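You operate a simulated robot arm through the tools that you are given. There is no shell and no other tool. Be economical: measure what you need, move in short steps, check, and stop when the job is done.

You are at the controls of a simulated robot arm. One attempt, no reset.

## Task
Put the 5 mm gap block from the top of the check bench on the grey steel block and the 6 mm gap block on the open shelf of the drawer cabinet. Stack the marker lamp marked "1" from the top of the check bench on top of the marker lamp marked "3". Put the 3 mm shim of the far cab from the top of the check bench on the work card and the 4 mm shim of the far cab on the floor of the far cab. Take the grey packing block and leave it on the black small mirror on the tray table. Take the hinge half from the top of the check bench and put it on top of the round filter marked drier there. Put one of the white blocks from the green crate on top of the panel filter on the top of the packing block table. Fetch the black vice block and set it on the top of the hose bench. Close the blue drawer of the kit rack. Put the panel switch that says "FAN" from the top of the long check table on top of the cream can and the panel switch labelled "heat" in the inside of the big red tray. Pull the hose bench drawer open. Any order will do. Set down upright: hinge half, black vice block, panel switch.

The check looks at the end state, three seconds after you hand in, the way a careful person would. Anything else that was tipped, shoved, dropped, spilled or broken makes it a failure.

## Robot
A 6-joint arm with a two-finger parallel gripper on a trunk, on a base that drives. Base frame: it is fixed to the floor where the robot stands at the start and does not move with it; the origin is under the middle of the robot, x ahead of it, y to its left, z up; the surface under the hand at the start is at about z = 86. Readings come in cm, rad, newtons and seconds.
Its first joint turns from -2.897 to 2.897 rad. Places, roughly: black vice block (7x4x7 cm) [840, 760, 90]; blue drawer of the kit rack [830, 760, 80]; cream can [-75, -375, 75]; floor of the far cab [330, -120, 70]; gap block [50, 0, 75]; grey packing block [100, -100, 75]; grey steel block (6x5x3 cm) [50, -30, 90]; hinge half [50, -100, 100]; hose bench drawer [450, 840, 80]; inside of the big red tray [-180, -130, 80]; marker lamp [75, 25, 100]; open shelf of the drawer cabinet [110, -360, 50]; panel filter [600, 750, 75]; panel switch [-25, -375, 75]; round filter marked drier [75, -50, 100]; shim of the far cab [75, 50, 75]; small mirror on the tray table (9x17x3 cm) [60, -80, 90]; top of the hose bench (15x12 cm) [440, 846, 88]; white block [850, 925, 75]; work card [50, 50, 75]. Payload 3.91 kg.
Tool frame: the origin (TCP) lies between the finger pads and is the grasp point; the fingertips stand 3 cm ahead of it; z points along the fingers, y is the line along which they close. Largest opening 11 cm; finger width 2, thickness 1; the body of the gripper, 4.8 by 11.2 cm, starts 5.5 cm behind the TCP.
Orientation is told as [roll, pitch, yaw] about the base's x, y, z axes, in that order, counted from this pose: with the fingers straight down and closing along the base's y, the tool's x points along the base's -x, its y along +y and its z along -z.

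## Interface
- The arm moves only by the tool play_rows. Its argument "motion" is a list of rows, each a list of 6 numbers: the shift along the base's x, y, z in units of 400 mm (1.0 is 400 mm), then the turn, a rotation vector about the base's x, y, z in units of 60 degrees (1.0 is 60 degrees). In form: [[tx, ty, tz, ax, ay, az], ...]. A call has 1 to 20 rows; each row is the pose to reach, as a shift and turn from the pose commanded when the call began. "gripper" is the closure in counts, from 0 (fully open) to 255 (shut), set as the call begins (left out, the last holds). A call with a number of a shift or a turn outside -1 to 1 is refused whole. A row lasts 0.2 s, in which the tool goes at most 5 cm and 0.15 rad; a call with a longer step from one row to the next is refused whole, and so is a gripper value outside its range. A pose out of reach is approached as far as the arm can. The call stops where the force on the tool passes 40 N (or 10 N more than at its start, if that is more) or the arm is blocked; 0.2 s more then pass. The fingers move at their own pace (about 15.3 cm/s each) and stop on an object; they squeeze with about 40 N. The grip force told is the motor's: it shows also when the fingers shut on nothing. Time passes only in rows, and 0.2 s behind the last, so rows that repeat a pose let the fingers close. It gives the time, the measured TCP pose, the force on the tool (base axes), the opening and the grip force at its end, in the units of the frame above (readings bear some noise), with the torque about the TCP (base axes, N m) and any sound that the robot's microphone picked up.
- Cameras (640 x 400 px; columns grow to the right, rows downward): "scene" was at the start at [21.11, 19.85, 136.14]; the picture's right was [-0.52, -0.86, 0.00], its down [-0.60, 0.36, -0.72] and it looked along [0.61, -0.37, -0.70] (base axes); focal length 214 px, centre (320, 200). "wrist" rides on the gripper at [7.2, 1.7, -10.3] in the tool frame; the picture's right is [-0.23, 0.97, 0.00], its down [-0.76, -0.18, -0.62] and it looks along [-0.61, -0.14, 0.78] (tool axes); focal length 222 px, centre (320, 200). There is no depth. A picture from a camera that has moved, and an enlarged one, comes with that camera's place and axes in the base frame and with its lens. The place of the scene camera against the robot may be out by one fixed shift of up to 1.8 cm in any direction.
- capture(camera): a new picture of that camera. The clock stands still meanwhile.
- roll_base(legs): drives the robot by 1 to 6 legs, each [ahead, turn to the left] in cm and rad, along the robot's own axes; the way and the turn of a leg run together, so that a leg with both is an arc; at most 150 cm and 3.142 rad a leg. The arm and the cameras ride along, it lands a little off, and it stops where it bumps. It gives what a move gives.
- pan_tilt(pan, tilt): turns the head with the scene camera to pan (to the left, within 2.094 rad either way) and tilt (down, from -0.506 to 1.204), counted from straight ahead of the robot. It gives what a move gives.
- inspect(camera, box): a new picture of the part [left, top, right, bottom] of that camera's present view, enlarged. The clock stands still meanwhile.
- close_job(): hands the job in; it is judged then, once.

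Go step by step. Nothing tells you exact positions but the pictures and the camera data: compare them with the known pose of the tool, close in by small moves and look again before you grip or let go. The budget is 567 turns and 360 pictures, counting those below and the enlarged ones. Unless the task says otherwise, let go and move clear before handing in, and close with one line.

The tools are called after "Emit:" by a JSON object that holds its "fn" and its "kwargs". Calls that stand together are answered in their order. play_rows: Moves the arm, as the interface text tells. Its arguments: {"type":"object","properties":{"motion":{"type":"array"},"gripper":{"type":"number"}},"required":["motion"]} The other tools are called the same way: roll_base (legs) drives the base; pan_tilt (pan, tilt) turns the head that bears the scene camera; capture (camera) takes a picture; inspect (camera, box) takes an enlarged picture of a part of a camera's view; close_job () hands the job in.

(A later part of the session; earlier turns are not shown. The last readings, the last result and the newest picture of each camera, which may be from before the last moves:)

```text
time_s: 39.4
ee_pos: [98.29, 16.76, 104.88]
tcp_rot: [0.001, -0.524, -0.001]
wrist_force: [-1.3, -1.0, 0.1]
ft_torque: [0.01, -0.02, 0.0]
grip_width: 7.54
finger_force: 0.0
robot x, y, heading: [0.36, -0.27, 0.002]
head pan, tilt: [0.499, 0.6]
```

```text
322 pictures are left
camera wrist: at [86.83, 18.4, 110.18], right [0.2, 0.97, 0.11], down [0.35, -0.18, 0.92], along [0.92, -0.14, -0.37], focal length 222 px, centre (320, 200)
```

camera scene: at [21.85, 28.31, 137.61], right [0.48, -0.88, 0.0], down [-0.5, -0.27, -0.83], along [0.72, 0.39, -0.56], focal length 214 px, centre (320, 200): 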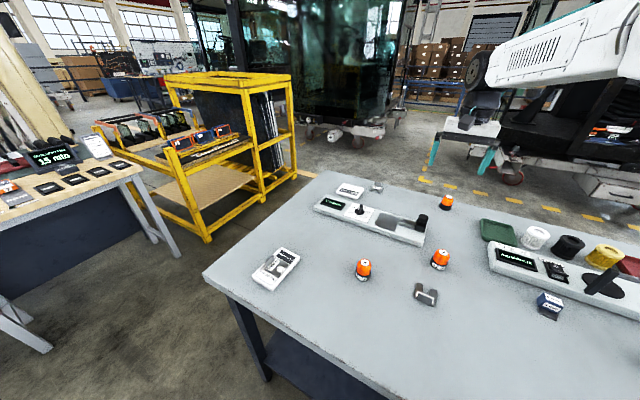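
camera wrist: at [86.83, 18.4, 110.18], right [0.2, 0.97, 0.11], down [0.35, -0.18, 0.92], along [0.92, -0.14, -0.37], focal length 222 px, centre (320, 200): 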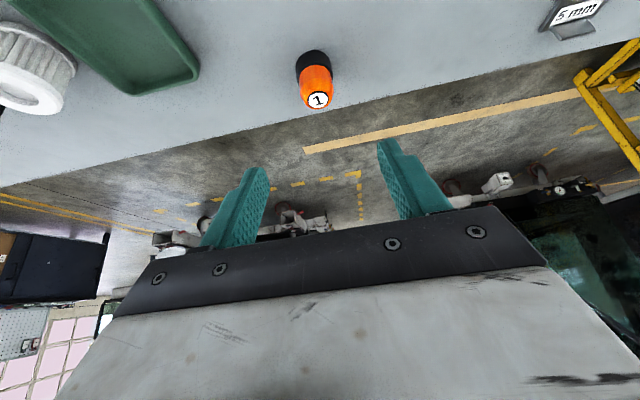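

Emit:
{"fn": "play_rows", "kwargs": {"motion": [[0.04, 0, -0.08, 0, 0, 0], [0.08, 0, -0.16, 0, 0, 0], [0.11, 0, -0.22, 0, 0, 0], [0.14, 0.001, -0.28, 0, 0, 0], [0.14, 0.001, -0.28, 0, 0, 0]]}}

Emit:
{"fn": "capture", "kwargs": {"camera": "wrist"}}

```text
time_s: 40.6
ee_pos: [103.92, 16.86, 93.41]
tcp_rot: [0.0, -0.524, -0.002]
wrist_force: [0.9, 0.1, 1.0]
ft_torque: [-0.01, -0.01, 0.0]
grip_width: 7.54
finger_force: 0.1
robot x, y, heading: [0.27, -0.22, -0.001]
head pan, tilt: [0.499, 0.6]
```

```text
321 pictures are left
camera wrist: at [92.46, 18.52, 98.73], right [0.2, 0.97, 0.11], down [0.35, -0.18, 0.92], along [0.92, -0.14, -0.37], focal length 222 px, centre (320, 200)
```

wrist: 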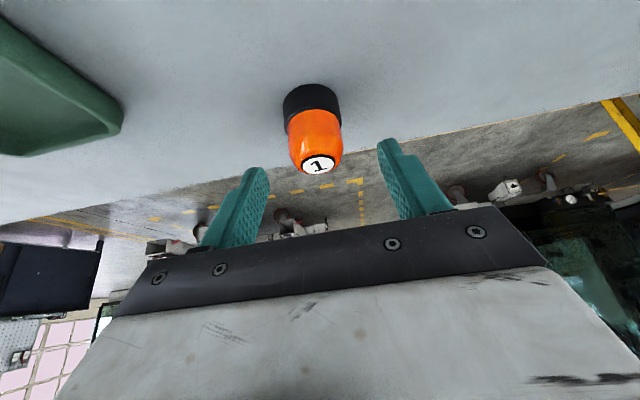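

Lamp 1 centre is (105.4, 16.7), top at z≈91. I lower around it and grip.

Emit:
{"fn": "play_rows", "kwargs": {"motion": [[0.008, -0.002, -0.045, 0, 0, 0], [0.017, -0.003, -0.085, 0, 0, 0], [0.017, -0.003, -0.085, 0, 0, 0]]}}

Emit:
{"fn": "play_rows", "kwargs": {"motion": [[0, 0, 0, 0, 0, 0], [0, 0, 0, 0, 0, 0], [0, 0, 0, 0, 0, 0]], "gripper": 255}}

Emit:
{"fn": "capture", "kwargs": {"camera": "wrist"}}

```text
time_s: 41.4
ee_pos: [104.61, 16.87, 90.09]
tcp_rot: [0.001, -0.523, 0.0]
wrist_force: [0.2, -0.2, 1.0]
ft_torque: [0.0, 0.0, -0.01]
grip_width: 7.54
finger_force: 0.0
robot x, y, heading: [0.28, -0.33, -0.002]
head pan, tilt: [0.499, 0.6]
```

```text
time_s: 42.2
ee_pos: [104.73, 16.84, 90.14]
tcp_rot: [0.001, -0.524, -0.001]
wrist_force: [-0.2, 0.3, -0.1]
ft_torque: [0.02, 0.0, -0.02]
grip_width: 3.93
finger_force: 40.3
robot x, y, heading: [-0.14, -0.19, -0.003]
head pan, tilt: [0.499, 0.6]
```

```text
320 pictures are left
camera wrist: at [93.09, 18.45, 95.38], right [0.2, 0.97, 0.11], down [0.35, -0.18, 0.92], along [0.92, -0.14, -0.37], focal length 222 px, centre (320, 200)
```

wrist: 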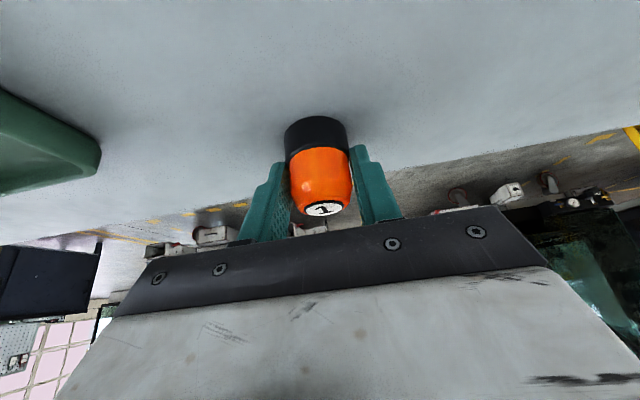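

Lamp 1 is gripped. I lift and bring it, tilt kept, towards lamp 3.

Emit:
{"fn": "play_rows", "kwargs": {"motion": [[0, 0, 0.1, 0, 0, 0], [0, 0, 0.2, 0, 0, 0], [-0.03, 0, 0.31, 0, 0, 0], [-0.13, 0.03, 0.36, 0, 0, 0], [-0.25, 0.06, 0.36, 0, 0, 0], [-0.36, 0.09, 0.36, 0, 0, 0], [-0.47, 0.12, 0.36, 0, 0, 0], [-0.58, 0.15, 0.36, 0, 0, 0], [-0.69, 0.18, 0.36, 0, 0, 0], [-0.8, 0.22, 0.36, 0, 0, 0], [-0.91, 0.26, 0.36, 0, 0, 0], [-1.0, 0.3, 0.36, 0, 0, 0], [-1.0, 0.4, 0.36, 0, 0, 0], [-1.0, 0.4, 0.36, 0, 0, 0]]}}

Emit:
{"fn": "capture", "kwargs": {"camera": "wrist"}}

Emit:
{"fn": "pan_tilt", "kwargs": {"pan": 0.2, "tilt": 0.75}}

Emit:
{"fn": "capture", "kwargs": {"camera": "scene"}}

```text
time_s: 45.2
ee_pos: [64.56, 32.75, 104.78]
tcp_rot: [0.001, -0.524, -0.001]
wrist_force: [-0.7, -0.2, 0.1]
ft_torque: [0.0, 0.01, 0.01]
grip_width: 3.89
finger_force: 40.5
robot x, y, heading: [-0.27, -0.23, 0.003]
head pan, tilt: [0.499, 0.6]
```

```text
319 pictures are left
camera wrist: at [53.04, 34.35, 110.02], right [0.2, 0.97, 0.11], down [0.35, -0.18, 0.92], along [0.92, -0.14, -0.37], focal length 222 px, centre (320, 200)
```

wrist: 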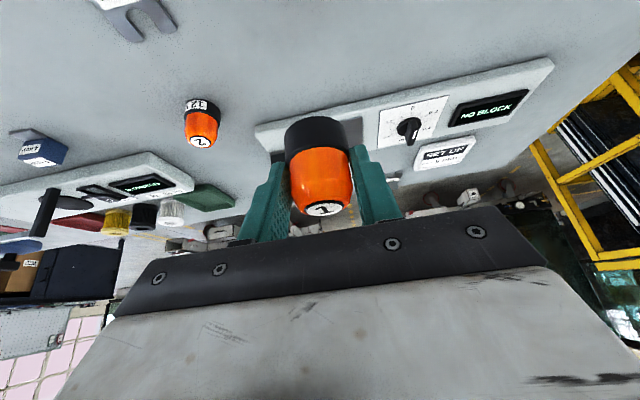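

```text
time_s: 46.0
ee_pos: [64.58, 32.72, 104.71]
tcp_rot: [-0.001, -0.525, -0.001]
wrist_force: [-0.4, -0.1, -0.8]
ft_torque: [-0.01, 0.0, 0.02]
grip_width: 3.91
finger_force: 39.5
robot x, y, heading: [-0.18, -0.26, 0.003]
head pan, tilt: [0.201, 0.75]
```

```text
318 pictures are left
camera scene: at [22.21, 25.74, 136.32], right [0.2, -0.98, 0.0], down [-0.67, -0.14, -0.73], along [0.72, 0.15, -0.68], focal length 214 px, centre (320, 200)
```

scene: 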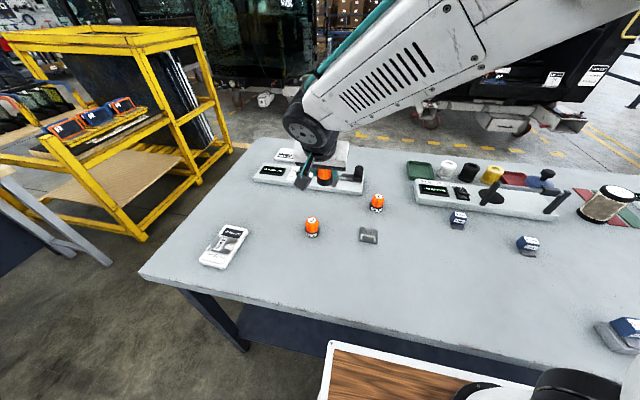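

Lamp 3 is at (59.5, 35.2) by two wrist views. I bring lamp 1 above it.

Emit:
{"fn": "play_rows", "kwargs": {"motion": [[-0.07, 0.03, -0.04, 0, 0, 0], [-0.144, 0.061, -0.08, 0, 0, 0], [-0.144, 0.061, -0.13, 0, 0, 0], [-0.144, 0.061, -0.13, 0, 0, 0]]}}

Emit:
{"fn": "capture", "kwargs": {"camera": "wrist"}}

Emit:
{"fn": "inspect", "kwargs": {"camera": "scene", "box": [260, 160, 380, 260]}}

```text
time_s: 47.0
ee_pos: [58.82, 35.15, 99.34]
tcp_rot: [0.001, -0.524, 0.0]
wrist_force: [0.0, -0.3, -0.3]
ft_torque: [-0.01, 0.0, -0.03]
grip_width: 3.91
finger_force: 39.9
robot x, y, heading: [0.28, -0.1, 0.002]
head pan, tilt: [0.201, 0.75]
```

```text
317 pictures are left
camera wrist: at [47.33, 36.84, 104.57], right [0.2, 0.97, 0.11], down [0.35, -0.18, 0.92], along [0.92, -0.14, -0.37], focal length 222 px, centre (320, 200)
```

wrist: 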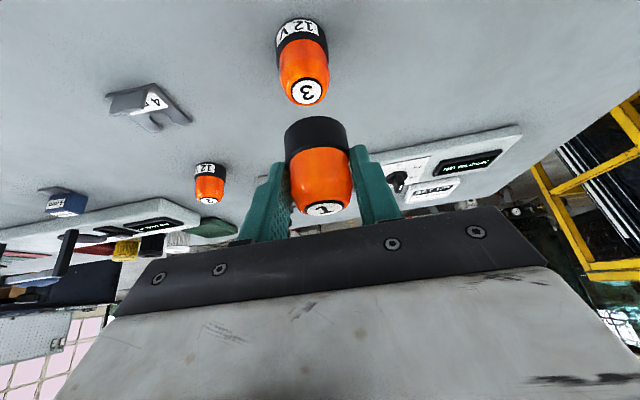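

```text
4.00 times, centred on (320, 210) of scene
camera zoom: at [22.21, 25.74, 136.32], right [0.2, -0.98, 0.0], down [-0.67, -0.14, -0.73], along [0.72, 0.15, -0.68], focal length 858 px, centre (320, 160)
```

zoom: 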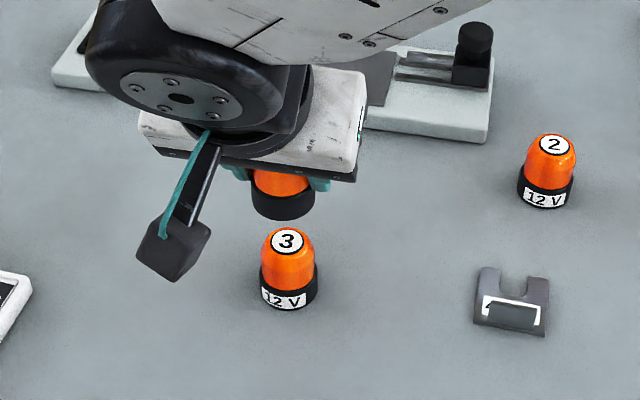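

Aligned within a millimetre or two. I lower to just above contact and then step down.

Emit:
{"fn": "play_rows", "kwargs": {"motion": [[0.003, 0.002, -0.05, 0, 0, 0], [0.003, 0.002, -0.09, 0, 0, 0], [0.003, 0.002, -0.1, 0, 0, 0], [0.003, 0.002, -0.104, 0, 0, 0], [0.003, 0.002, -0.108, 0, 0, 0]]}}

Emit:
{"fn": "capture", "kwargs": {"camera": "wrist"}}

```text
time_s: 48.2
ee_pos: [58.86, 35.31, 95.24]
tcp_rot: [0.0, -0.524, 0.001]
wrist_force: [0.1, -0.3, 1.6]
ft_torque: [0.0, -0.05, -0.02]
grip_width: 3.92
finger_force: 39.5
robot x, y, heading: [0.1, 0.1, 0.004]
head pan, tilt: [0.201, 0.75]
```

```text
315 pictures are left
camera wrist: at [47.38, 36.85, 100.47], right [0.2, 0.97, 0.11], down [0.35, -0.18, 0.92], along [0.92, -0.14, -0.37], focal length 222 px, centre (320, 200)
```

wrist: 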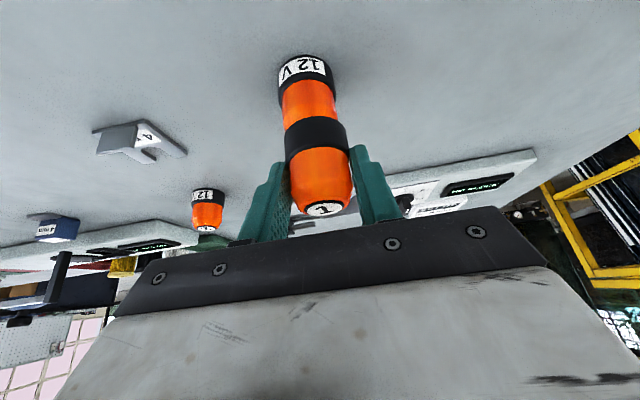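

Emit:
{"fn": "play_rows", "kwargs": {"motion": [[0, 0, -0.003, 0, 0, 0], [0, 0, -0.006, 0, 0, 0], [0, 0, -0.009, 0, 0, 0], [0, 0, -0.012, 0, 0, 0]]}}

```text
time_s: 49.2
ee_pos: [58.94, 35.13, 94.86]
tcp_rot: [0.004, -0.526, -0.001]
wrist_force: [3.4, 4.1, 31.1]
ft_torque: [0.19, -0.4, -0.14]
grip_width: 3.95
finger_force: 40.0
robot x, y, heading: [0.21, -0.71, -0.001]
head pan, tilt: [0.201, 0.75]
```

Contact made. I relieve, open and retreat along the tool axis.

Emit:
{"fn": "play_rows", "kwargs": {"motion": [[0, 0, 0.006, 0, 0, 0], [0, 0, 0.006, 0, 0, 0], [0, 0, 0.006, 0, 0, 0], [0, 0, 0.006, 0, 0, 0], [-0.02, 0, 0.04, 0, 0, 0], [-0.06, 0, 0.12, 0, 0, 0], [-0.11, 0, 0.21, 0, 0, 0], [-0.15, 0, 0.3, 0, 0, 0]], "gripper": 80}}

Emit:
{"fn": "capture", "kwargs": {"camera": "wrist"}}

Emit:
{"fn": "inspect", "kwargs": {"camera": "scene", "box": [260, 160, 380, 260]}}

```text
time_s: 51.0
ee_pos: [53.02, 35.07, 107.01]
tcp_rot: [0.0, -0.524, 0.002]
wrist_force: [0.0, 0.2, 0.7]
ft_torque: [0.02, -0.01, 0.02]
grip_width: 7.55
finger_force: 0.0
robot x, y, heading: [0.26, -0.35, -0.004]
head pan, tilt: [0.201, 0.75]
```

```text
314 pictures are left
camera wrist: at [41.51, 36.76, 112.27], right [0.2, 0.97, 0.11], down [0.35, -0.18, 0.92], along [0.92, -0.14, -0.37], focal length 222 px, centre (320, 200)
```

wrist: 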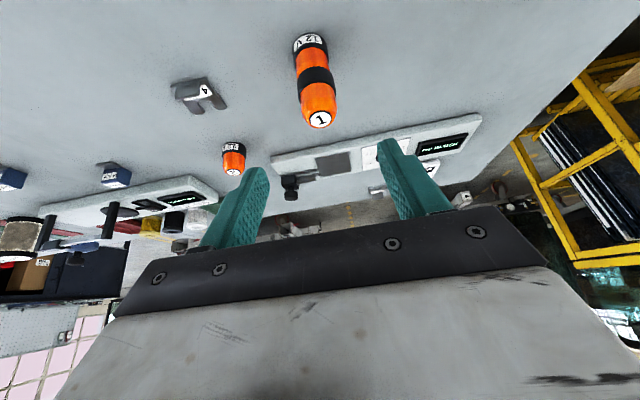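

```text
4.00 times, centred on (320, 210) of scene
camera zoom: at [22.24, 25.75, 136.31], right [0.2, -0.98, 0.0], down [-0.67, -0.14, -0.73], along [0.72, 0.15, -0.68], focal length 858 px, centre (320, 160)
```

zoom: 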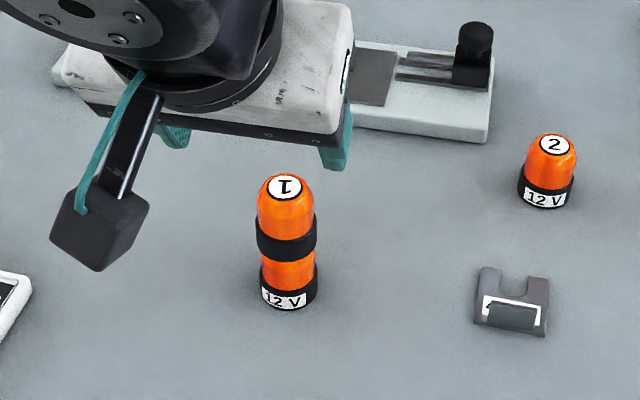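

The stack is good. Next I tuck the hand up and in front, then shift the robot along the bench to y ≈ -75 for the hinge half and the packing block.

Emit:
{"fn": "play_rows", "kwargs": {"motion": [[0, -0.08, 0.1, 0, 0.12, 0], [0, -0.18, 0.2, 0, 0.25, 0], [0, -0.28, 0.3, 0, 0.37, 0], [0, -0.38, 0.4, 0, 0.5, 0], [0, -0.5, 0.5, 0, 0.5, 0], [0, -0.62, 0.55, 0, 0.5, 0], [0, -0.74, 0.55, 0, 0.5, 0], [0, -0.86, 0.55, 0, 0.5, 0]], "gripper": 0}}

Emit:
{"fn": "roll_base", "kwargs": {"legs": [[-25, 0], [0, -1.571], [75, 0], [0, 1.571]]}}

Emit:
{"fn": "pan_tilt", "kwargs": {"pan": 0, "tilt": 0.6}}

Emit:
{"fn": "capture", "kwargs": {"camera": "scene"}}

```text
refused: row 1 steps farther than a row can; nothing moved
```

```text
time_s: 64.3
ee_pos: [25.36, -41.17, 106.93]
tcp_rot: [-0.002, -0.525, -0.034]
wrist_force: [-0.3, -0.7, -0.1]
ft_torque: [0.04, 0.0, 0.0]
grip_width: 7.56
finger_force: 0.1
robot x, y, heading: [-29.03, -74.63, -0.038]
head pan, tilt: [0.201, 0.75]
```

```text
time_s: 65.0
ee_pos: [25.35, -41.12, 107.07]
tcp_rot: [-0.001, -0.524, -0.034]
wrist_force: [-0.3, 0.2, 0.9]
ft_torque: [-0.02, 0.01, 0.0]
grip_width: 7.54
finger_force: 0.0
robot x, y, heading: [-28.78, -74.62, -0.031]
head pan, tilt: [0.0, 0.6]
```

```text
312 pictures are left
camera scene: at [-5.24, -51.09, 137.6], right [-0.03, -1.0, 0.0], down [-0.57, 0.02, -0.82], along [0.82, -0.03, -0.57], focal length 214 px, centre (320, 200)
```

scene: 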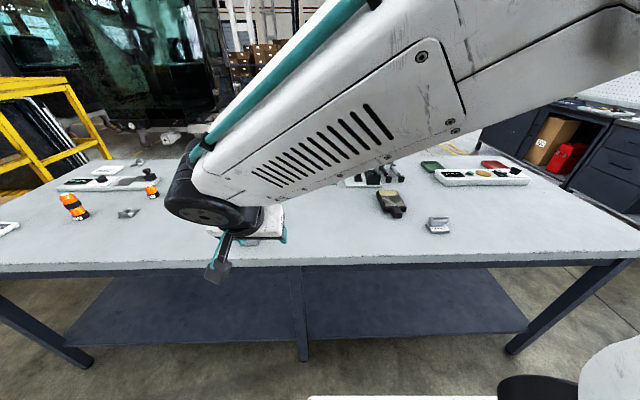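

The drive worked though the tuck was refused. I now untilt and raise the hand, and then drive back up to the bench.

Emit:
{"fn": "play_rows", "kwargs": {"motion": [[0, -0.06, 0.06, 0, 0.12, 0], [0, -0.14, 0.12, 0, 0.25, 0], [0, -0.22, 0.18, 0, 0.37, 0], [0, -0.3, 0.24, 0, 0.5, 0], [0, -0.38, 0.3, 0, 0.5, 0], [0, -0.48, 0.35, 0, 0.5, 0], [0, -0.58, 0.35, 0, 0.5, 0]], "gripper": 0}}

Emit:
{"fn": "roll_base", "kwargs": {"legs": [[26, 0.035]]}}

Emit:
{"fn": "pan_tilt", "kwargs": {"pan": -0.35, "tilt": 0.75}}

Emit:
{"fn": "capture", "kwargs": {"camera": "scene"}}

Emit:
{"fn": "capture", "kwargs": {"camera": "wrist"}}

```text
time_s: 66.6
ee_pos: [25.24, -64.29, 120.82]
tcp_rot: [-0.017, 0.003, -0.03]
wrist_force: [0.2, -0.1, -0.1]
ft_torque: [-0.03, 0.03, 0.03]
grip_width: 10.98
finger_force: 0.1
robot x, y, heading: [-28.86, -74.63, -0.036]
head pan, tilt: [0.0, 0.6]
```

```text
time_s: 68.5
ee_pos: [50.35, -62.39, 121.03]
tcp_rot: [-0.018, -0.001, 0.011]
wrist_force: [0.5, 0.5, 0.4]
ft_torque: [-0.06, 0.0, -0.03]
grip_width: 11.02
finger_force: 0.0
robot x, y, heading: [-3.92, -74.91, 0.012]
head pan, tilt: [0.0, 0.6]
```

```text
time_s: 69.3
ee_pos: [50.24, -62.42, 120.91]
tcp_rot: [-0.017, 0.002, 0.011]
wrist_force: [-0.4, -0.3, 0.6]
ft_torque: [0.01, -0.02, 0.01]
grip_width: 11.0
finger_force: 0.0
robot x, y, heading: [-3.7, -75.09, 0.009]
head pan, tilt: [-0.351, 0.75]
```

```text
311 pictures are left
camera scene: at [18.27, -53.38, 136.32], right [-0.34, -0.94, 0.0], down [-0.64, 0.23, -0.73], along [0.69, -0.25, -0.68], focal length 214 px, centre (320, 200)
```

scene: 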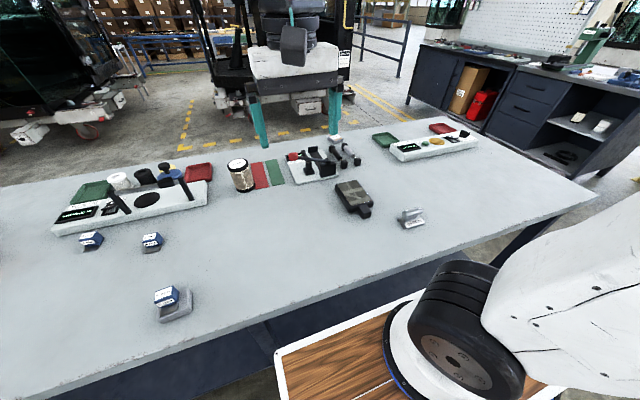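

```text
310 pictures are left
camera wrist: at [42.99, -60.67, 131.22], right [0.22, 0.98, -0.02], down [0.76, -0.16, 0.63], along [0.61, -0.15, -0.78], focal length 222 px, centre (320, 200)
```

wrist: 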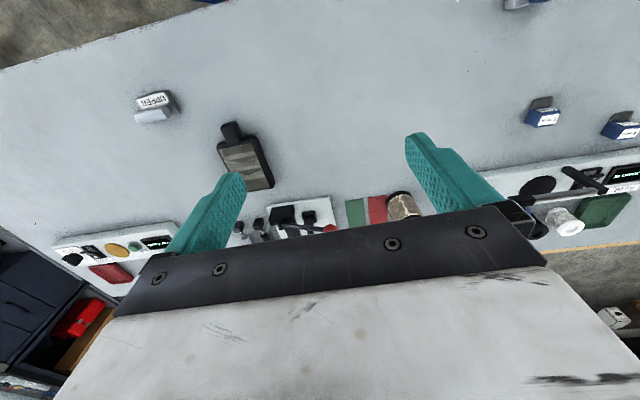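

I zoom on the hinge half, the mirror and the tester area.

Emit:
{"fn": "inspect", "kwargs": {"camera": "scene", "box": [280, 120, 500, 240]}}

Emit:
{"fn": "inspect", "kwargs": {"camera": "wrist", "box": [40, 80, 360, 280]}}

Emit:
{"fn": "inspect", "kwargs": {"camera": "scene", "box": [400, 20, 640, 160]}}

```text
2.91 times, centred on (390, 180) of scene
camera zoom: at [18.27, -53.38, 136.32], right [-0.34, -0.94, 0.0], down [-0.64, 0.23, -0.73], along [0.69, -0.25, -0.68], focal length 624 px, centre (116, 258)
```

zoom: 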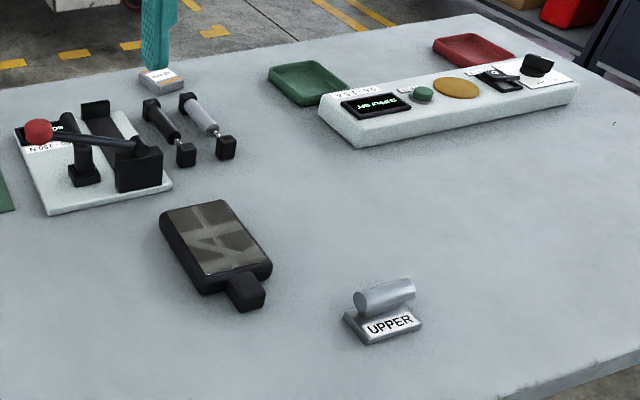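

```text
2.00 times, centred on (200, 180) of wrist
camera zoom: at [42.99, -60.67, 131.22], right [0.22, 0.98, -0.02], down [0.76, -0.16, 0.63], along [0.61, -0.15, -0.78], focal length 444 px, centre (560, 240)
```

zoom: 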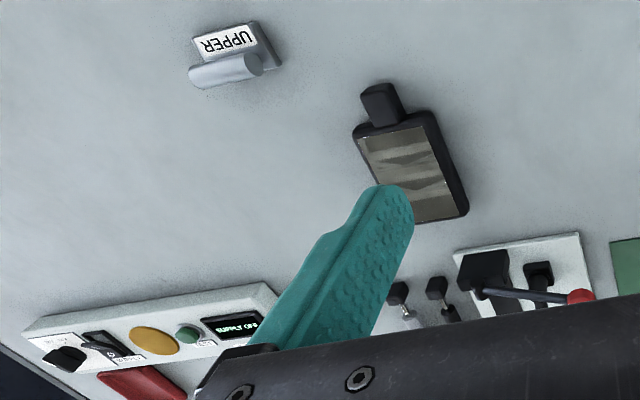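

```text
2.67 times, centred on (520, 90) of scene
camera zoom: at [18.27, -53.38, 136.32], right [-0.34, -0.94, 0.0], down [-0.64, 0.23, -0.73], along [0.69, -0.25, -0.68], focal length 572 px, centre (-213, 493)
```

zoom: 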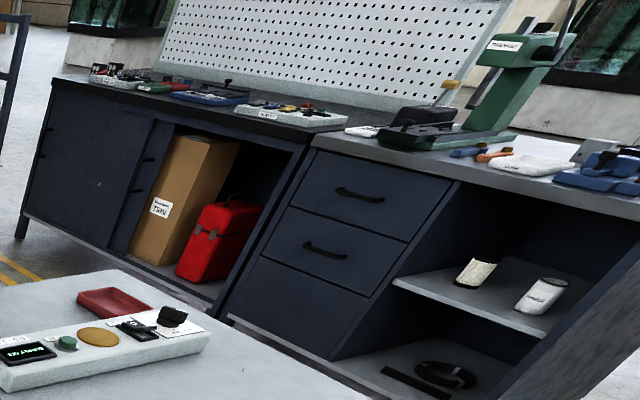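

The hinge half (UPPER) is near (49.5, -95), the mirror near (62, -82), the packing block near (105, -92), and the drier near (84, -48). I move over the hinge half.

Emit:
{"fn": "play_rows", "kwargs": {"motion": [[0, -0.1, -0.05, 0.016, 0, -0.01], [0, -0.2, -0.1, 0.016, 0, -0.01], [0, -0.3, -0.15, 0.016, 0, -0.01], [0, -0.4, -0.2, 0.016, 0, -0.01], [0, -0.5, -0.25, 0.016, 0, -0.01], [0, -0.6, -0.3, 0.016, 0, -0.01], [0, -0.7, -0.35, 0.016, 0, -0.01], [0, -0.8, -0.38, 0.016, 0, -0.01], [0, -0.8, -0.38, 0.016, 0, -0.01]]}}

Emit:
{"fn": "capture", "kwargs": {"camera": "wrist"}}

Emit:
{"fn": "inspect", "kwargs": {"camera": "wrist", "box": [240, 50, 400, 150]}}

```text
time_s: 71.3
ee_pos: [50.49, -94.66, 105.61]
tcp_rot: [0.0, 0.0, 0.002]
wrist_force: [1.1, 0.4, -0.1]
ft_torque: [0.05, 0.03, 0.02]
grip_width: 11.02
finger_force: 0.0
robot x, y, heading: [-3.62, -74.79, 0.009]
head pan, tilt: [-0.351, 0.75]
```

```text
306 pictures are left
camera wrist: at [43.18, -93.15, 115.93], right [0.23, 0.97, 0.0], down [0.76, -0.18, 0.62], along [0.61, -0.14, -0.78], focal length 222 px, centre (320, 200)
```

wrist: 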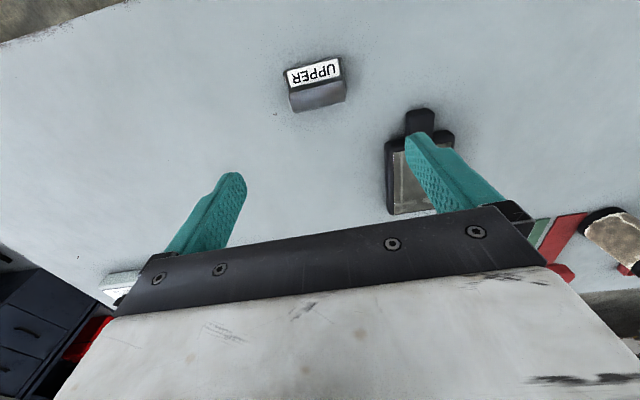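

```text
4.00 times, centred on (320, 100) of wrist
camera zoom: at [43.18, -93.15, 115.93], right [0.23, 0.97, 0.0], down [0.76, -0.18, 0.62], along [0.61, -0.14, -0.78], focal length 888 px, centre (320, 600)
```

zoom: 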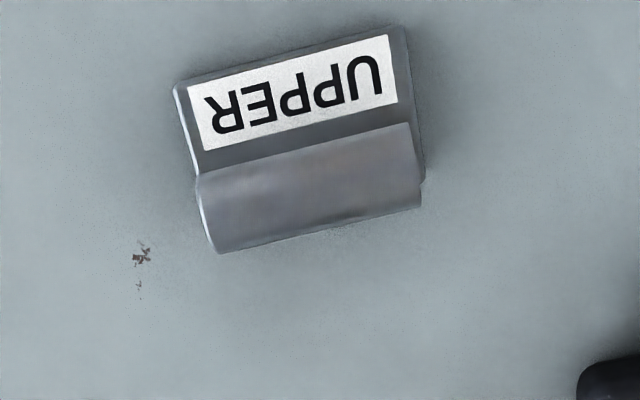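

The hinge half spans x 46.6–51.1, y -98.2–-91.7, aligned with the axes. I grip it across its ends.

Emit:
{"fn": "play_rows", "kwargs": {"motion": [[-0.032, -0.007, -0.11, 0, 0, 0], [-0.032, -0.007, -0.22, 0, 0, 0], [-0.032, -0.007, -0.32, 0, 0, 0], [-0.032, -0.007, -0.395, 0, 0, 0], [-0.032, -0.007, -0.395, 0, 0, 0]]}}

Emit:
{"fn": "capture", "kwargs": {"camera": "wrist"}}

```text
time_s: 72.5
ee_pos: [49.15, -94.91, 89.69]
tcp_rot: [0.001, 0.0, 0.002]
wrist_force: [0.0, 0.8, -0.5]
ft_torque: [-0.03, 0.04, -0.01]
grip_width: 10.99
finger_force: 0.0
robot x, y, heading: [-3.44, -75.02, 0.011]
head pan, tilt: [-0.351, 0.75]
```

```text
304 pictures are left
camera wrist: at [41.86, -93.24, 100.07], right [0.23, 0.97, 0.0], down [0.76, -0.18, 0.62], along [0.61, -0.14, -0.78], focal length 222 px, centre (320, 200)
```

wrist: 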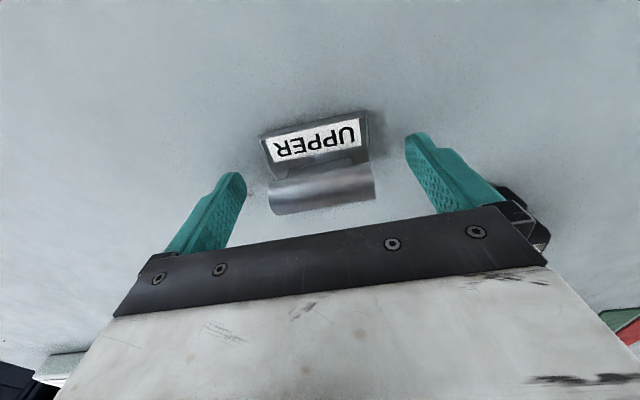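

Emit:
{"fn": "play_rows", "kwargs": {"motion": [[0, 0, 0, 0, 0, 0], [0, 0, 0, 0, 0, 0], [0, 0, 0, 0, 0, 0], [0, 0, 0, 0, 0, 0]], "gripper": 255}}

Emit:
{"fn": "play_rows", "kwargs": {"motion": [[0, 0, 0.1, 0, 0, 0], [0, 0, 0.2, 0, 0, 0], [0, 0.0, 0.32, 0, 0, 0], [0, 0.0, 0.44, 0, 0, 0], [0.08, 0.08, 0.48, 0, 0, 0]]}}

Emit:
{"fn": "capture", "kwargs": {"camera": "wrist"}}

```text
time_s: 73.5
ee_pos: [49.23, -94.86, 89.86]
tcp_rot: [0.0, 0.0, 0.002]
wrist_force: [-0.9, -0.3, 0.3]
ft_torque: [-0.02, -0.03, 0.0]
grip_width: 6.74
finger_force: 40.1
robot x, y, heading: [-3.26, -74.73, 0.004]
head pan, tilt: [-0.351, 0.75]
```

```text
time_s: 74.7
ee_pos: [52.02, -91.7, 109.09]
tcp_rot: [0.001, 0.0, -0.001]
wrist_force: [1.2, 1.3, -3.7]
ft_torque: [-0.01, -0.02, 0.02]
grip_width: 6.77
finger_force: 40.2
robot x, y, heading: [-3.65, -75.05, 0.009]
head pan, tilt: [-0.351, 0.75]
```

```text
303 pictures are left
camera wrist: at [44.84, -90.04, 119.48], right [0.23, 0.97, 0.0], down [0.76, -0.18, 0.62], along [0.61, -0.14, -0.78], focal length 222 px, centre (320, 200)
```

wrist: 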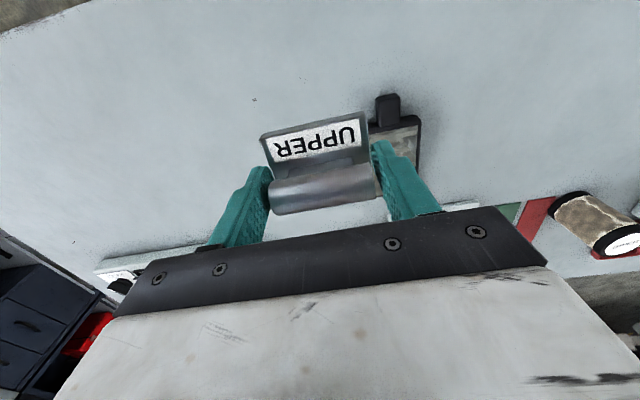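

The hinge is held level. I move towards the drier with the hand high.

Emit:
{"fn": "play_rows", "kwargs": {"motion": [[0.04, 0.08, 0.05, 0, 0, 0], [0.1, 0.16, 0.1, 0, 0, 0], [0.16, 0.25, 0.15, 0, 0, 0], [0.22, 0.34, 0.2, 0, 0, 0], [0.28, 0.43, 0.2, 0, 0, 0], [0.34, 0.52, 0.2, 0, 0, 0], [0.4, 0.61, 0.2, 0, 0, 0], [0.44, 0.7, 0.2, 0, 0, 0], [0.44, 0.8, 0.2, 0, 0, 0], [0.44, 0.8, 0.2, 0, 0, 0]]}}

Emit:
{"fn": "capture", "kwargs": {"camera": "wrist"}}

Emit:
{"fn": "pan_tilt", "kwargs": {"pan": 0.0, "tilt": 0.6}}

Emit:
{"fn": "capture", "kwargs": {"camera": "scene"}}

```text
time_s: 76.9
ee_pos: [69.79, -59.41, 117.27]
tcp_rot: [0.002, -0.001, -0.001]
wrist_force: [0.1, 0.6, -2.9]
ft_torque: [0.01, 0.01, -0.02]
grip_width: 6.75
finger_force: 40.0
robot x, y, heading: [-3.16, -75.13, 0.007]
head pan, tilt: [-0.351, 0.75]
```

```text
302 pictures are left
camera wrist: at [62.54, -57.78, 127.48], right [0.23, 0.97, 0.0], down [0.76, -0.18, 0.62], along [0.61, -0.14, -0.78], focal length 222 px, centre (320, 200)
```

wrist: 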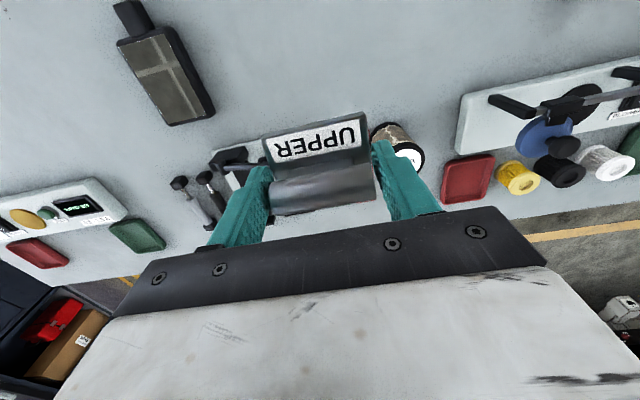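

```text
time_s: 77.7
ee_pos: [69.87, -59.52, 117.14]
tcp_rot: [0.0, -0.001, 0.001]
wrist_force: [-0.2, 0.5, -2.3]
ft_torque: [-0.03, 0.01, 0.0]
grip_width: 6.76
finger_force: 40.5
robot x, y, heading: [-3.44, -74.99, 0.006]
head pan, tilt: [0.0, 0.6]
```

```text
301 pictures are left
camera scene: at [19.31, -50.53, 137.6], right [0.01, -1.0, 0.0], down [-0.57, 0.0, -0.82], along [0.82, 0.01, -0.57], focal length 214 px, centre (320, 200)
```

scene: 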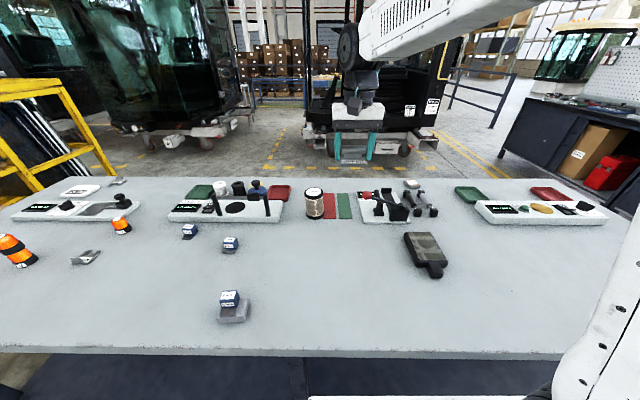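

I need a second view of the drier; I shift the hand closer to it.

Emit:
{"fn": "play_rows", "kwargs": {"motion": [[0.08, 0.07, 0.0, 0, 0, 0], [0.16, 0.14, 0, 0, 0, 0], [0.2, 0.2, 0, 0, 0, 0], [0.2, 0.2, 0, 0, 0, 0]]}}

Emit:
{"fn": "capture", "kwargs": {"camera": "wrist"}}

Emit:
{"fn": "inspect", "kwargs": {"camera": "scene", "box": [280, 150, 440, 250]}}

```text
time_s: 78.7
ee_pos: [77.89, -51.35, 117.17]
tcp_rot: [-0.001, 0.001, 0.001]
wrist_force: [-0.5, 0.8, -2.2]
ft_torque: [-0.01, 0.01, 0.0]
grip_width: 6.78
finger_force: 39.8
robot x, y, heading: [-3.68, -74.99, 0.008]
head pan, tilt: [0.0, 0.6]
```

```text
300 pictures are left
camera wrist: at [70.6, -49.7, 127.52], right [0.23, 0.97, 0.0], down [0.76, -0.18, 0.62], along [0.61, -0.14, -0.78], focal length 222 px, centre (320, 200)
```

wrist: 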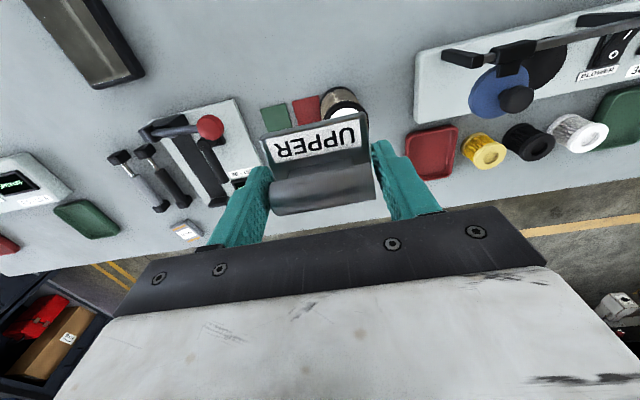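

```text
4.00 times, centred on (360, 200) of scene
camera zoom: at [19.31, -50.52, 137.61], right [0.01, -1.0, 0.0], down [-0.57, 0.0, -0.82], along [0.82, 0.01, -0.57], focal length 858 px, centre (160, 200)
```

zoom: 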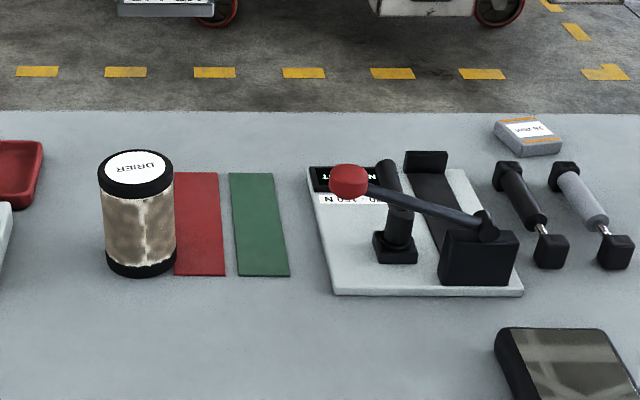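

Drier centre about (81.2, -48.4), top near z 97. I bring the hinge above it.

Emit:
{"fn": "play_rows", "kwargs": {"motion": [[0.05, 0.04, -0.06, 0, 0, 0], [0.083, 0.074, -0.14, 0, 0, 0], [0.083, 0.074, -0.24, 0, 0, 0], [0.083, 0.074, -0.32, 0, 0, 0], [0.083, 0.074, -0.32, 0, 0, 0]]}}

Emit:
{"fn": "capture", "kwargs": {"camera": "wrist"}}

Emit:
{"fn": "inspect", "kwargs": {"camera": "scene", "box": [260, 120, 420, 220]}}

```text
time_s: 79.9
ee_pos: [81.28, -48.52, 104.4]
tcp_rot: [0.001, -0.002, 0.0]
wrist_force: [-0.4, 0.1, -2.6]
ft_torque: [0.02, -0.01, -0.01]
grip_width: 6.75
finger_force: 40.1
robot x, y, heading: [-3.55, -75.31, 0.007]
head pan, tilt: [0.0, 0.6]
```

```text
298 pictures are left
camera wrist: at [73.91, -46.88, 114.58], right [0.23, 0.97, 0.0], down [0.76, -0.18, 0.62], along [0.61, -0.14, -0.78], focal length 222 px, centre (320, 200)
```

wrist: 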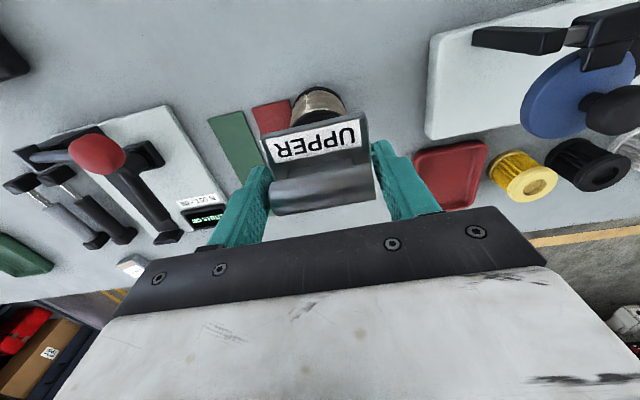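

```text
4.00 times, centred on (340, 170) of scene
camera zoom: at [19.31, -50.52, 137.61], right [0.01, -1.0, 0.0], down [-0.57, 0.0, -0.82], along [0.82, 0.01, -0.57], focal length 858 px, centre (240, 320)
```

zoom: 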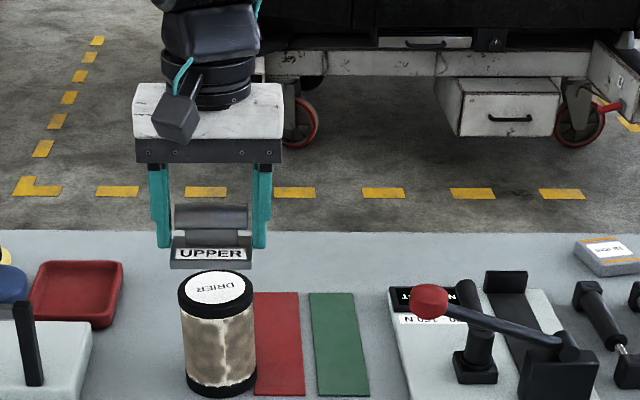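

The drier is really a bit farther, near (82.4, -48.7). I shift and lower to contact.

Emit:
{"fn": "play_rows", "kwargs": {"motion": [[0.027, -0.004, -0.03, 0, 0, 0], [0.027, -0.004, -0.06, 0, 0, 0], [0.027, -0.004, -0.07, 0, 0, 0]]}}

Emit:
{"fn": "inspect", "kwargs": {"camera": "scene", "box": [270, 150, 370, 220]}}

```text
time_s: 80.7
ee_pos: [82.26, -48.54, 101.46]
tcp_rot: [-0.001, -0.001, 0.001]
wrist_force: [0.6, 0.2, -2.7]
ft_torque: [-0.01, 0.02, -0.02]
grip_width: 6.74
finger_force: 39.6
robot x, y, heading: [-3.68, -75.21, 0.005]
head pan, tilt: [0.0, 0.6]
```

```text
5.71 times, centred on (320, 185) of scene
camera zoom: at [19.31, -50.52, 137.61], right [0.01, -1.0, 0.0], down [-0.57, 0.0, -0.82], along [0.82, 0.01, -0.57], focal length 1226 px, centre (320, 286)
```

zoom: 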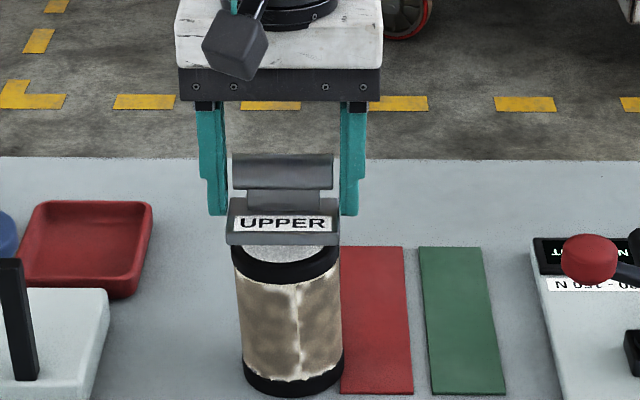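

Emit:
{"fn": "play_rows", "kwargs": {"motion": [[0, -0.004, -0.01, 0, 0, 0], [0, -0.004, -0.017, 0, 0, 0], [0, -0.004, -0.024, 0, 0, 0], [0, -0.004, -0.031, 0, 0, 0], [0, -0.004, -0.038, 0, 0, 0]]}}

Emit:
{"fn": "inspect", "kwargs": {"camera": "scene", "box": [270, 150, 370, 220]}}

```text
time_s: 81.9
ee_pos: [82.22, -48.84, 100.01]
tcp_rot: [0.0, -0.002, 0.002]
wrist_force: [-1.9, -0.4, 3.2]
ft_torque: [-0.23, 0.02, 0.0]
grip_width: 6.74
finger_force: 40.0
robot x, y, heading: [-3.53, -74.62, 0.004]
head pan, tilt: [0.0, 0.6]
```

```text
5.71 times, centred on (320, 185) of scene
camera zoom: at [19.29, -50.53, 137.61], right [0.01, -1.0, 0.0], down [-0.56, 0.0, -0.83], along [0.83, 0.01, -0.56], focal length 1226 px, centre (320, 286)
```

zoom: 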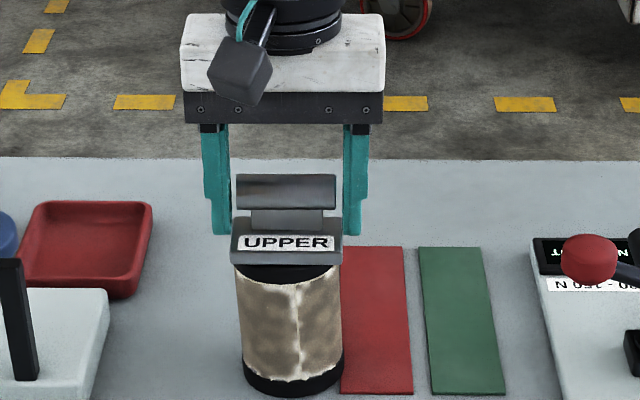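

Touching and flush. I press slightly, release and lift.

Emit:
{"fn": "play_rows", "kwargs": {"motion": [[0, 0, -0.003, 0, 0, 0], [0, 0, -0.003, 0, 0, 0]]}}

Emit:
{"fn": "play_rows", "kwargs": {"motion": [[0, 0, 0, 0, 0, 0], [0, 0, 0, 0, 0, 0], [0, 0, 0, 0, 0, 0], [0, 0, 0.06, 0, 0, 0], [0, 0, 0.16, 0, 0, 0], [0, 0, 0.28, 0, 0, 0], [0, 0, 0.4, 0, 0, 0]], "gripper": 50}}

Emit:
{"fn": "capture", "kwargs": {"camera": "wrist"}}

Emit:
{"fn": "inspect", "kwargs": {"camera": "scene", "box": [270, 150, 370, 220]}}

```text
time_s: 82.5
ee_pos: [82.18, -49.04, 99.97]
tcp_rot: [0.0, -0.003, 0.001]
wrist_force: [0.8, 0.0, 12.7]
ft_torque: [-0.42, -0.16, 0.0]
grip_width: 6.75
finger_force: 40.6
robot x, y, heading: [-3.28, -74.84, 0.005]
head pan, tilt: [0.0, 0.6]
```

```text
time_s: 84.1
ee_pos: [82.38, -48.76, 116.07]
tcp_rot: [-0.001, 0.0, 0.0]
wrist_force: [0.9, 0.3, -0.1]
ft_torque: [-0.04, 0.04, 0.0]
grip_width: 8.83
finger_force: 0.1
robot x, y, heading: [-3.32, -75.25, 0.005]
head pan, tilt: [0.0, 0.6]
```

```text
294 pictures are left
camera wrist: at [75.1, -47.14, 126.28], right [0.23, 0.97, 0.0], down [0.76, -0.18, 0.62], along [0.61, -0.14, -0.78], focal length 222 px, centre (320, 200)
```

wrist: 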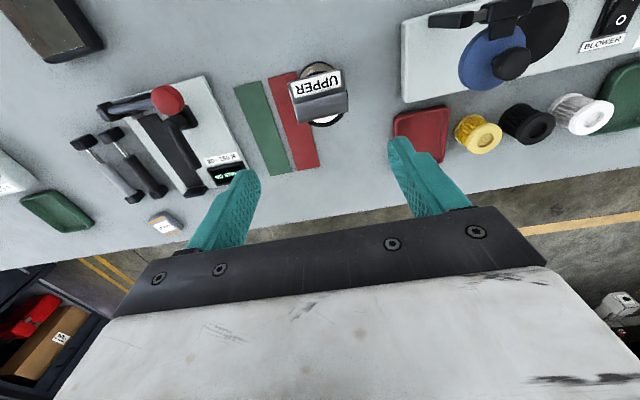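

```text
5.71 times, centred on (320, 185) of scene
camera zoom: at [19.33, -50.52, 137.6], right [0.01, -1.0, 0.0], down [-0.57, 0.0, -0.82], along [0.82, 0.01, -0.57], focal length 1226 px, centre (320, 286)
```

zoom: 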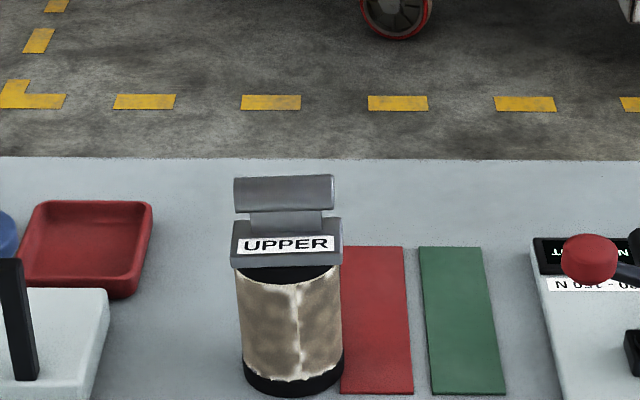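

The hinge half sits on the drier. Next the packing block near (103.4, -92.2); I creep 3 cm forward and move the hand there.

Emit:
{"fn": "roll_base", "kwargs": {"legs": [[3.2, 0]]}}

Emit:
{"fn": "play_rows", "kwargs": {"motion": [[0, -0.1, 0, 0, 0, 0], [0, -0.2, 0, 0, 0, 0], [0, -0.31, 0, 0, 0, 0], [0, -0.42, 0, 0, 0, 0], [0, -0.53, 0, 0, 0, 0], [0, -0.64, 0, 0, 0, 0], [0, -0.75, 0, 0, 0, 0], [0, -0.86, 0, 0, 0, 0], [0, -0.97, 0, 0, 0, 0]], "gripper": 0}}

Emit:
{"fn": "capture", "kwargs": {"camera": "wrist"}}

```text
time_s: 85.0
ee_pos: [85.6, -48.72, 115.85]
tcp_rot: [0.0, 0.0, -0.001]
wrist_force: [0.0, -0.5, 0.1]
ft_torque: [-0.03, 0.01, -0.01]
grip_width: 8.86
finger_force: 0.0
robot x, y, heading: [0.09, -74.78, 0.005]
head pan, tilt: [0.0, 0.6]
```

```text
time_s: 87.0
ee_pos: [85.32, -87.71, 115.92]
tcp_rot: [0.001, 0.001, 0.003]
wrist_force: [0.0, 0.3, -0.6]
ft_torque: [-0.05, -0.04, 0.01]
grip_width: 11.01
finger_force: 0.0
robot x, y, heading: [-0.38, -75.17, 0.007]
head pan, tilt: [0.0, 0.6]
```

```text
292 pictures are left
camera wrist: at [78.07, -86.04, 126.17], right [0.23, 0.97, 0.0], down [0.76, -0.18, 0.62], along [0.61, -0.14, -0.78], focal length 222 px, centre (320, 200)
```

wrist: 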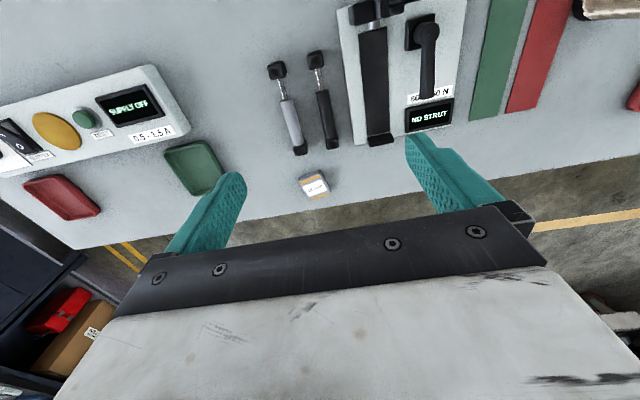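

Emit:
{"fn": "inspect", "kwargs": {"camera": "wrist", "box": [274, 160, 354, 210]}}

```text
8.00 times, centred on (314, 185) of wrist
camera zoom: at [78.07, -86.04, 126.17], right [0.23, 0.97, 0.0], down [0.76, -0.18, 0.62], along [0.61, -0.14, -0.78], focal length 1777 px, centre (368, 320)
```

zoom: 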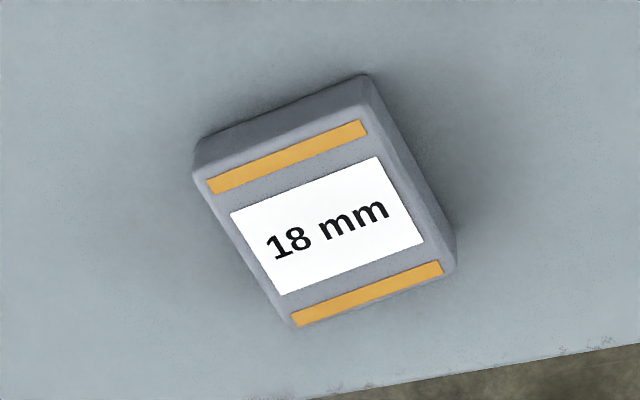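

The 18 mm packing block is centred near (104.3, -93.1), turned about +0.19. I approach it with a 30° tilted, yawed tool.

Emit:
{"fn": "play_rows", "kwargs": {"motion": [[0.06, -0.025, -0.04, 0.012, -0.125, 0.044], [0.12, -0.05, -0.08, 0.024, -0.25, 0.089], [0.18, -0.075, -0.14, 0.036, -0.374, 0.133], [0.24, -0.1, -0.2, 0.0476, -0.499, 0.1775], [0.31, -0.12, -0.28, 0.0476, -0.499, 0.1775], [0.36, -0.13, -0.35, 0.0476, -0.499, 0.1775], [0.36, -0.13, -0.35, 0.0476, -0.499, 0.1775]]}}

Emit:
{"fn": "capture", "kwargs": {"camera": "wrist"}}

Emit:
{"fn": "inspect", "kwargs": {"camera": "wrist", "box": [240, 30, 400, 130]}}

```text
time_s: 88.6
ee_pos: [99.89, -92.51, 102.03]
tcp_rot: [-0.003, -0.526, 0.192]
wrist_force: [0.2, -1.0, 0.3]
ft_torque: [0.01, 0.02, 0.0]
grip_width: 10.99
finger_force: 0.0
robot x, y, heading: [-0.03, -74.97, 0.007]
head pan, tilt: [0.0, 0.6]
```

```text
290 pictures are left
camera wrist: at [88.26, -93.11, 107.45], right [0.01, 0.99, 0.11], down [0.37, -0.11, 0.92], along [0.93, 0.03, -0.37], focal length 222 px, centre (320, 200)
```

wrist: 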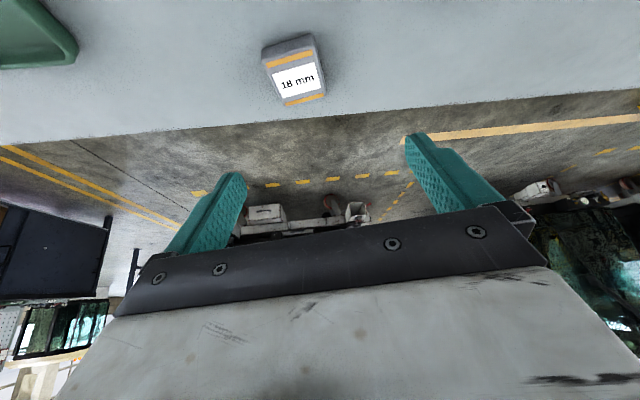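

```text
4.00 times, centred on (320, 80) of wrist
camera zoom: at [88.26, -93.11, 107.45], right [0.01, 0.99, 0.11], down [0.37, -0.11, 0.92], along [0.93, 0.03, -0.37], focal length 888 px, centre (320, 680)
```

zoom: 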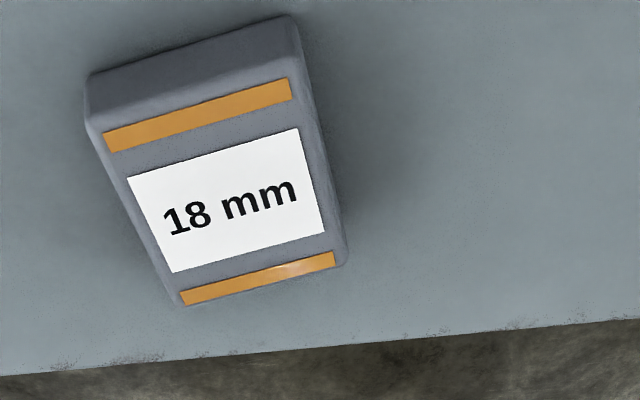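

Emit:
{"fn": "play_rows", "kwargs": {"motion": [[0.03, -0.013, -0.1, 0, 0, 0], [0.06, -0.026, -0.2, 0, 0, 0], [0.0765, -0.026, -0.28, 0, 0, 0], [0.0765, -0.026, -0.303, 0, 0, 0], [0.0765, -0.026, -0.303, 0, 0, 0]], "gripper": 70}}

Emit:
{"fn": "capture", "kwargs": {"camera": "wrist"}}

```text
time_s: 89.8
ee_pos: [102.97, -93.63, 89.84]
tcp_rot: [0.0, -0.525, 0.193]
wrist_force: [1.0, -0.3, 0.0]
ft_torque: [0.05, 0.01, 0.03]
grip_width: 7.99
finger_force: 0.0
robot x, y, heading: [-0.48, -75.13, 0.009]
head pan, tilt: [0.0, 0.6]
```

```text
288 pictures are left
camera wrist: at [91.33, -94.24, 95.12], right [0.01, 0.99, 0.11], down [0.37, -0.11, 0.92], along [0.93, 0.03, -0.37], focal length 222 px, centre (320, 200)
```

wrist: 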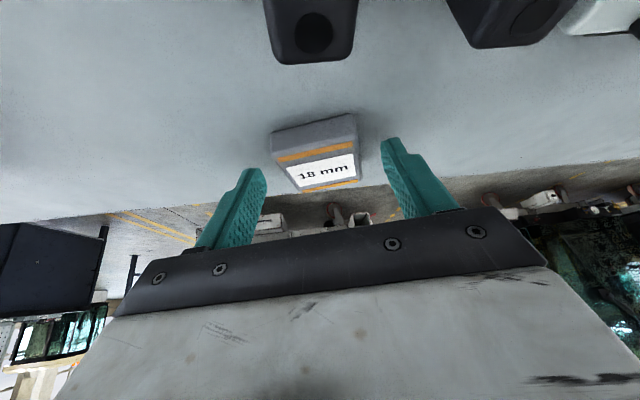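

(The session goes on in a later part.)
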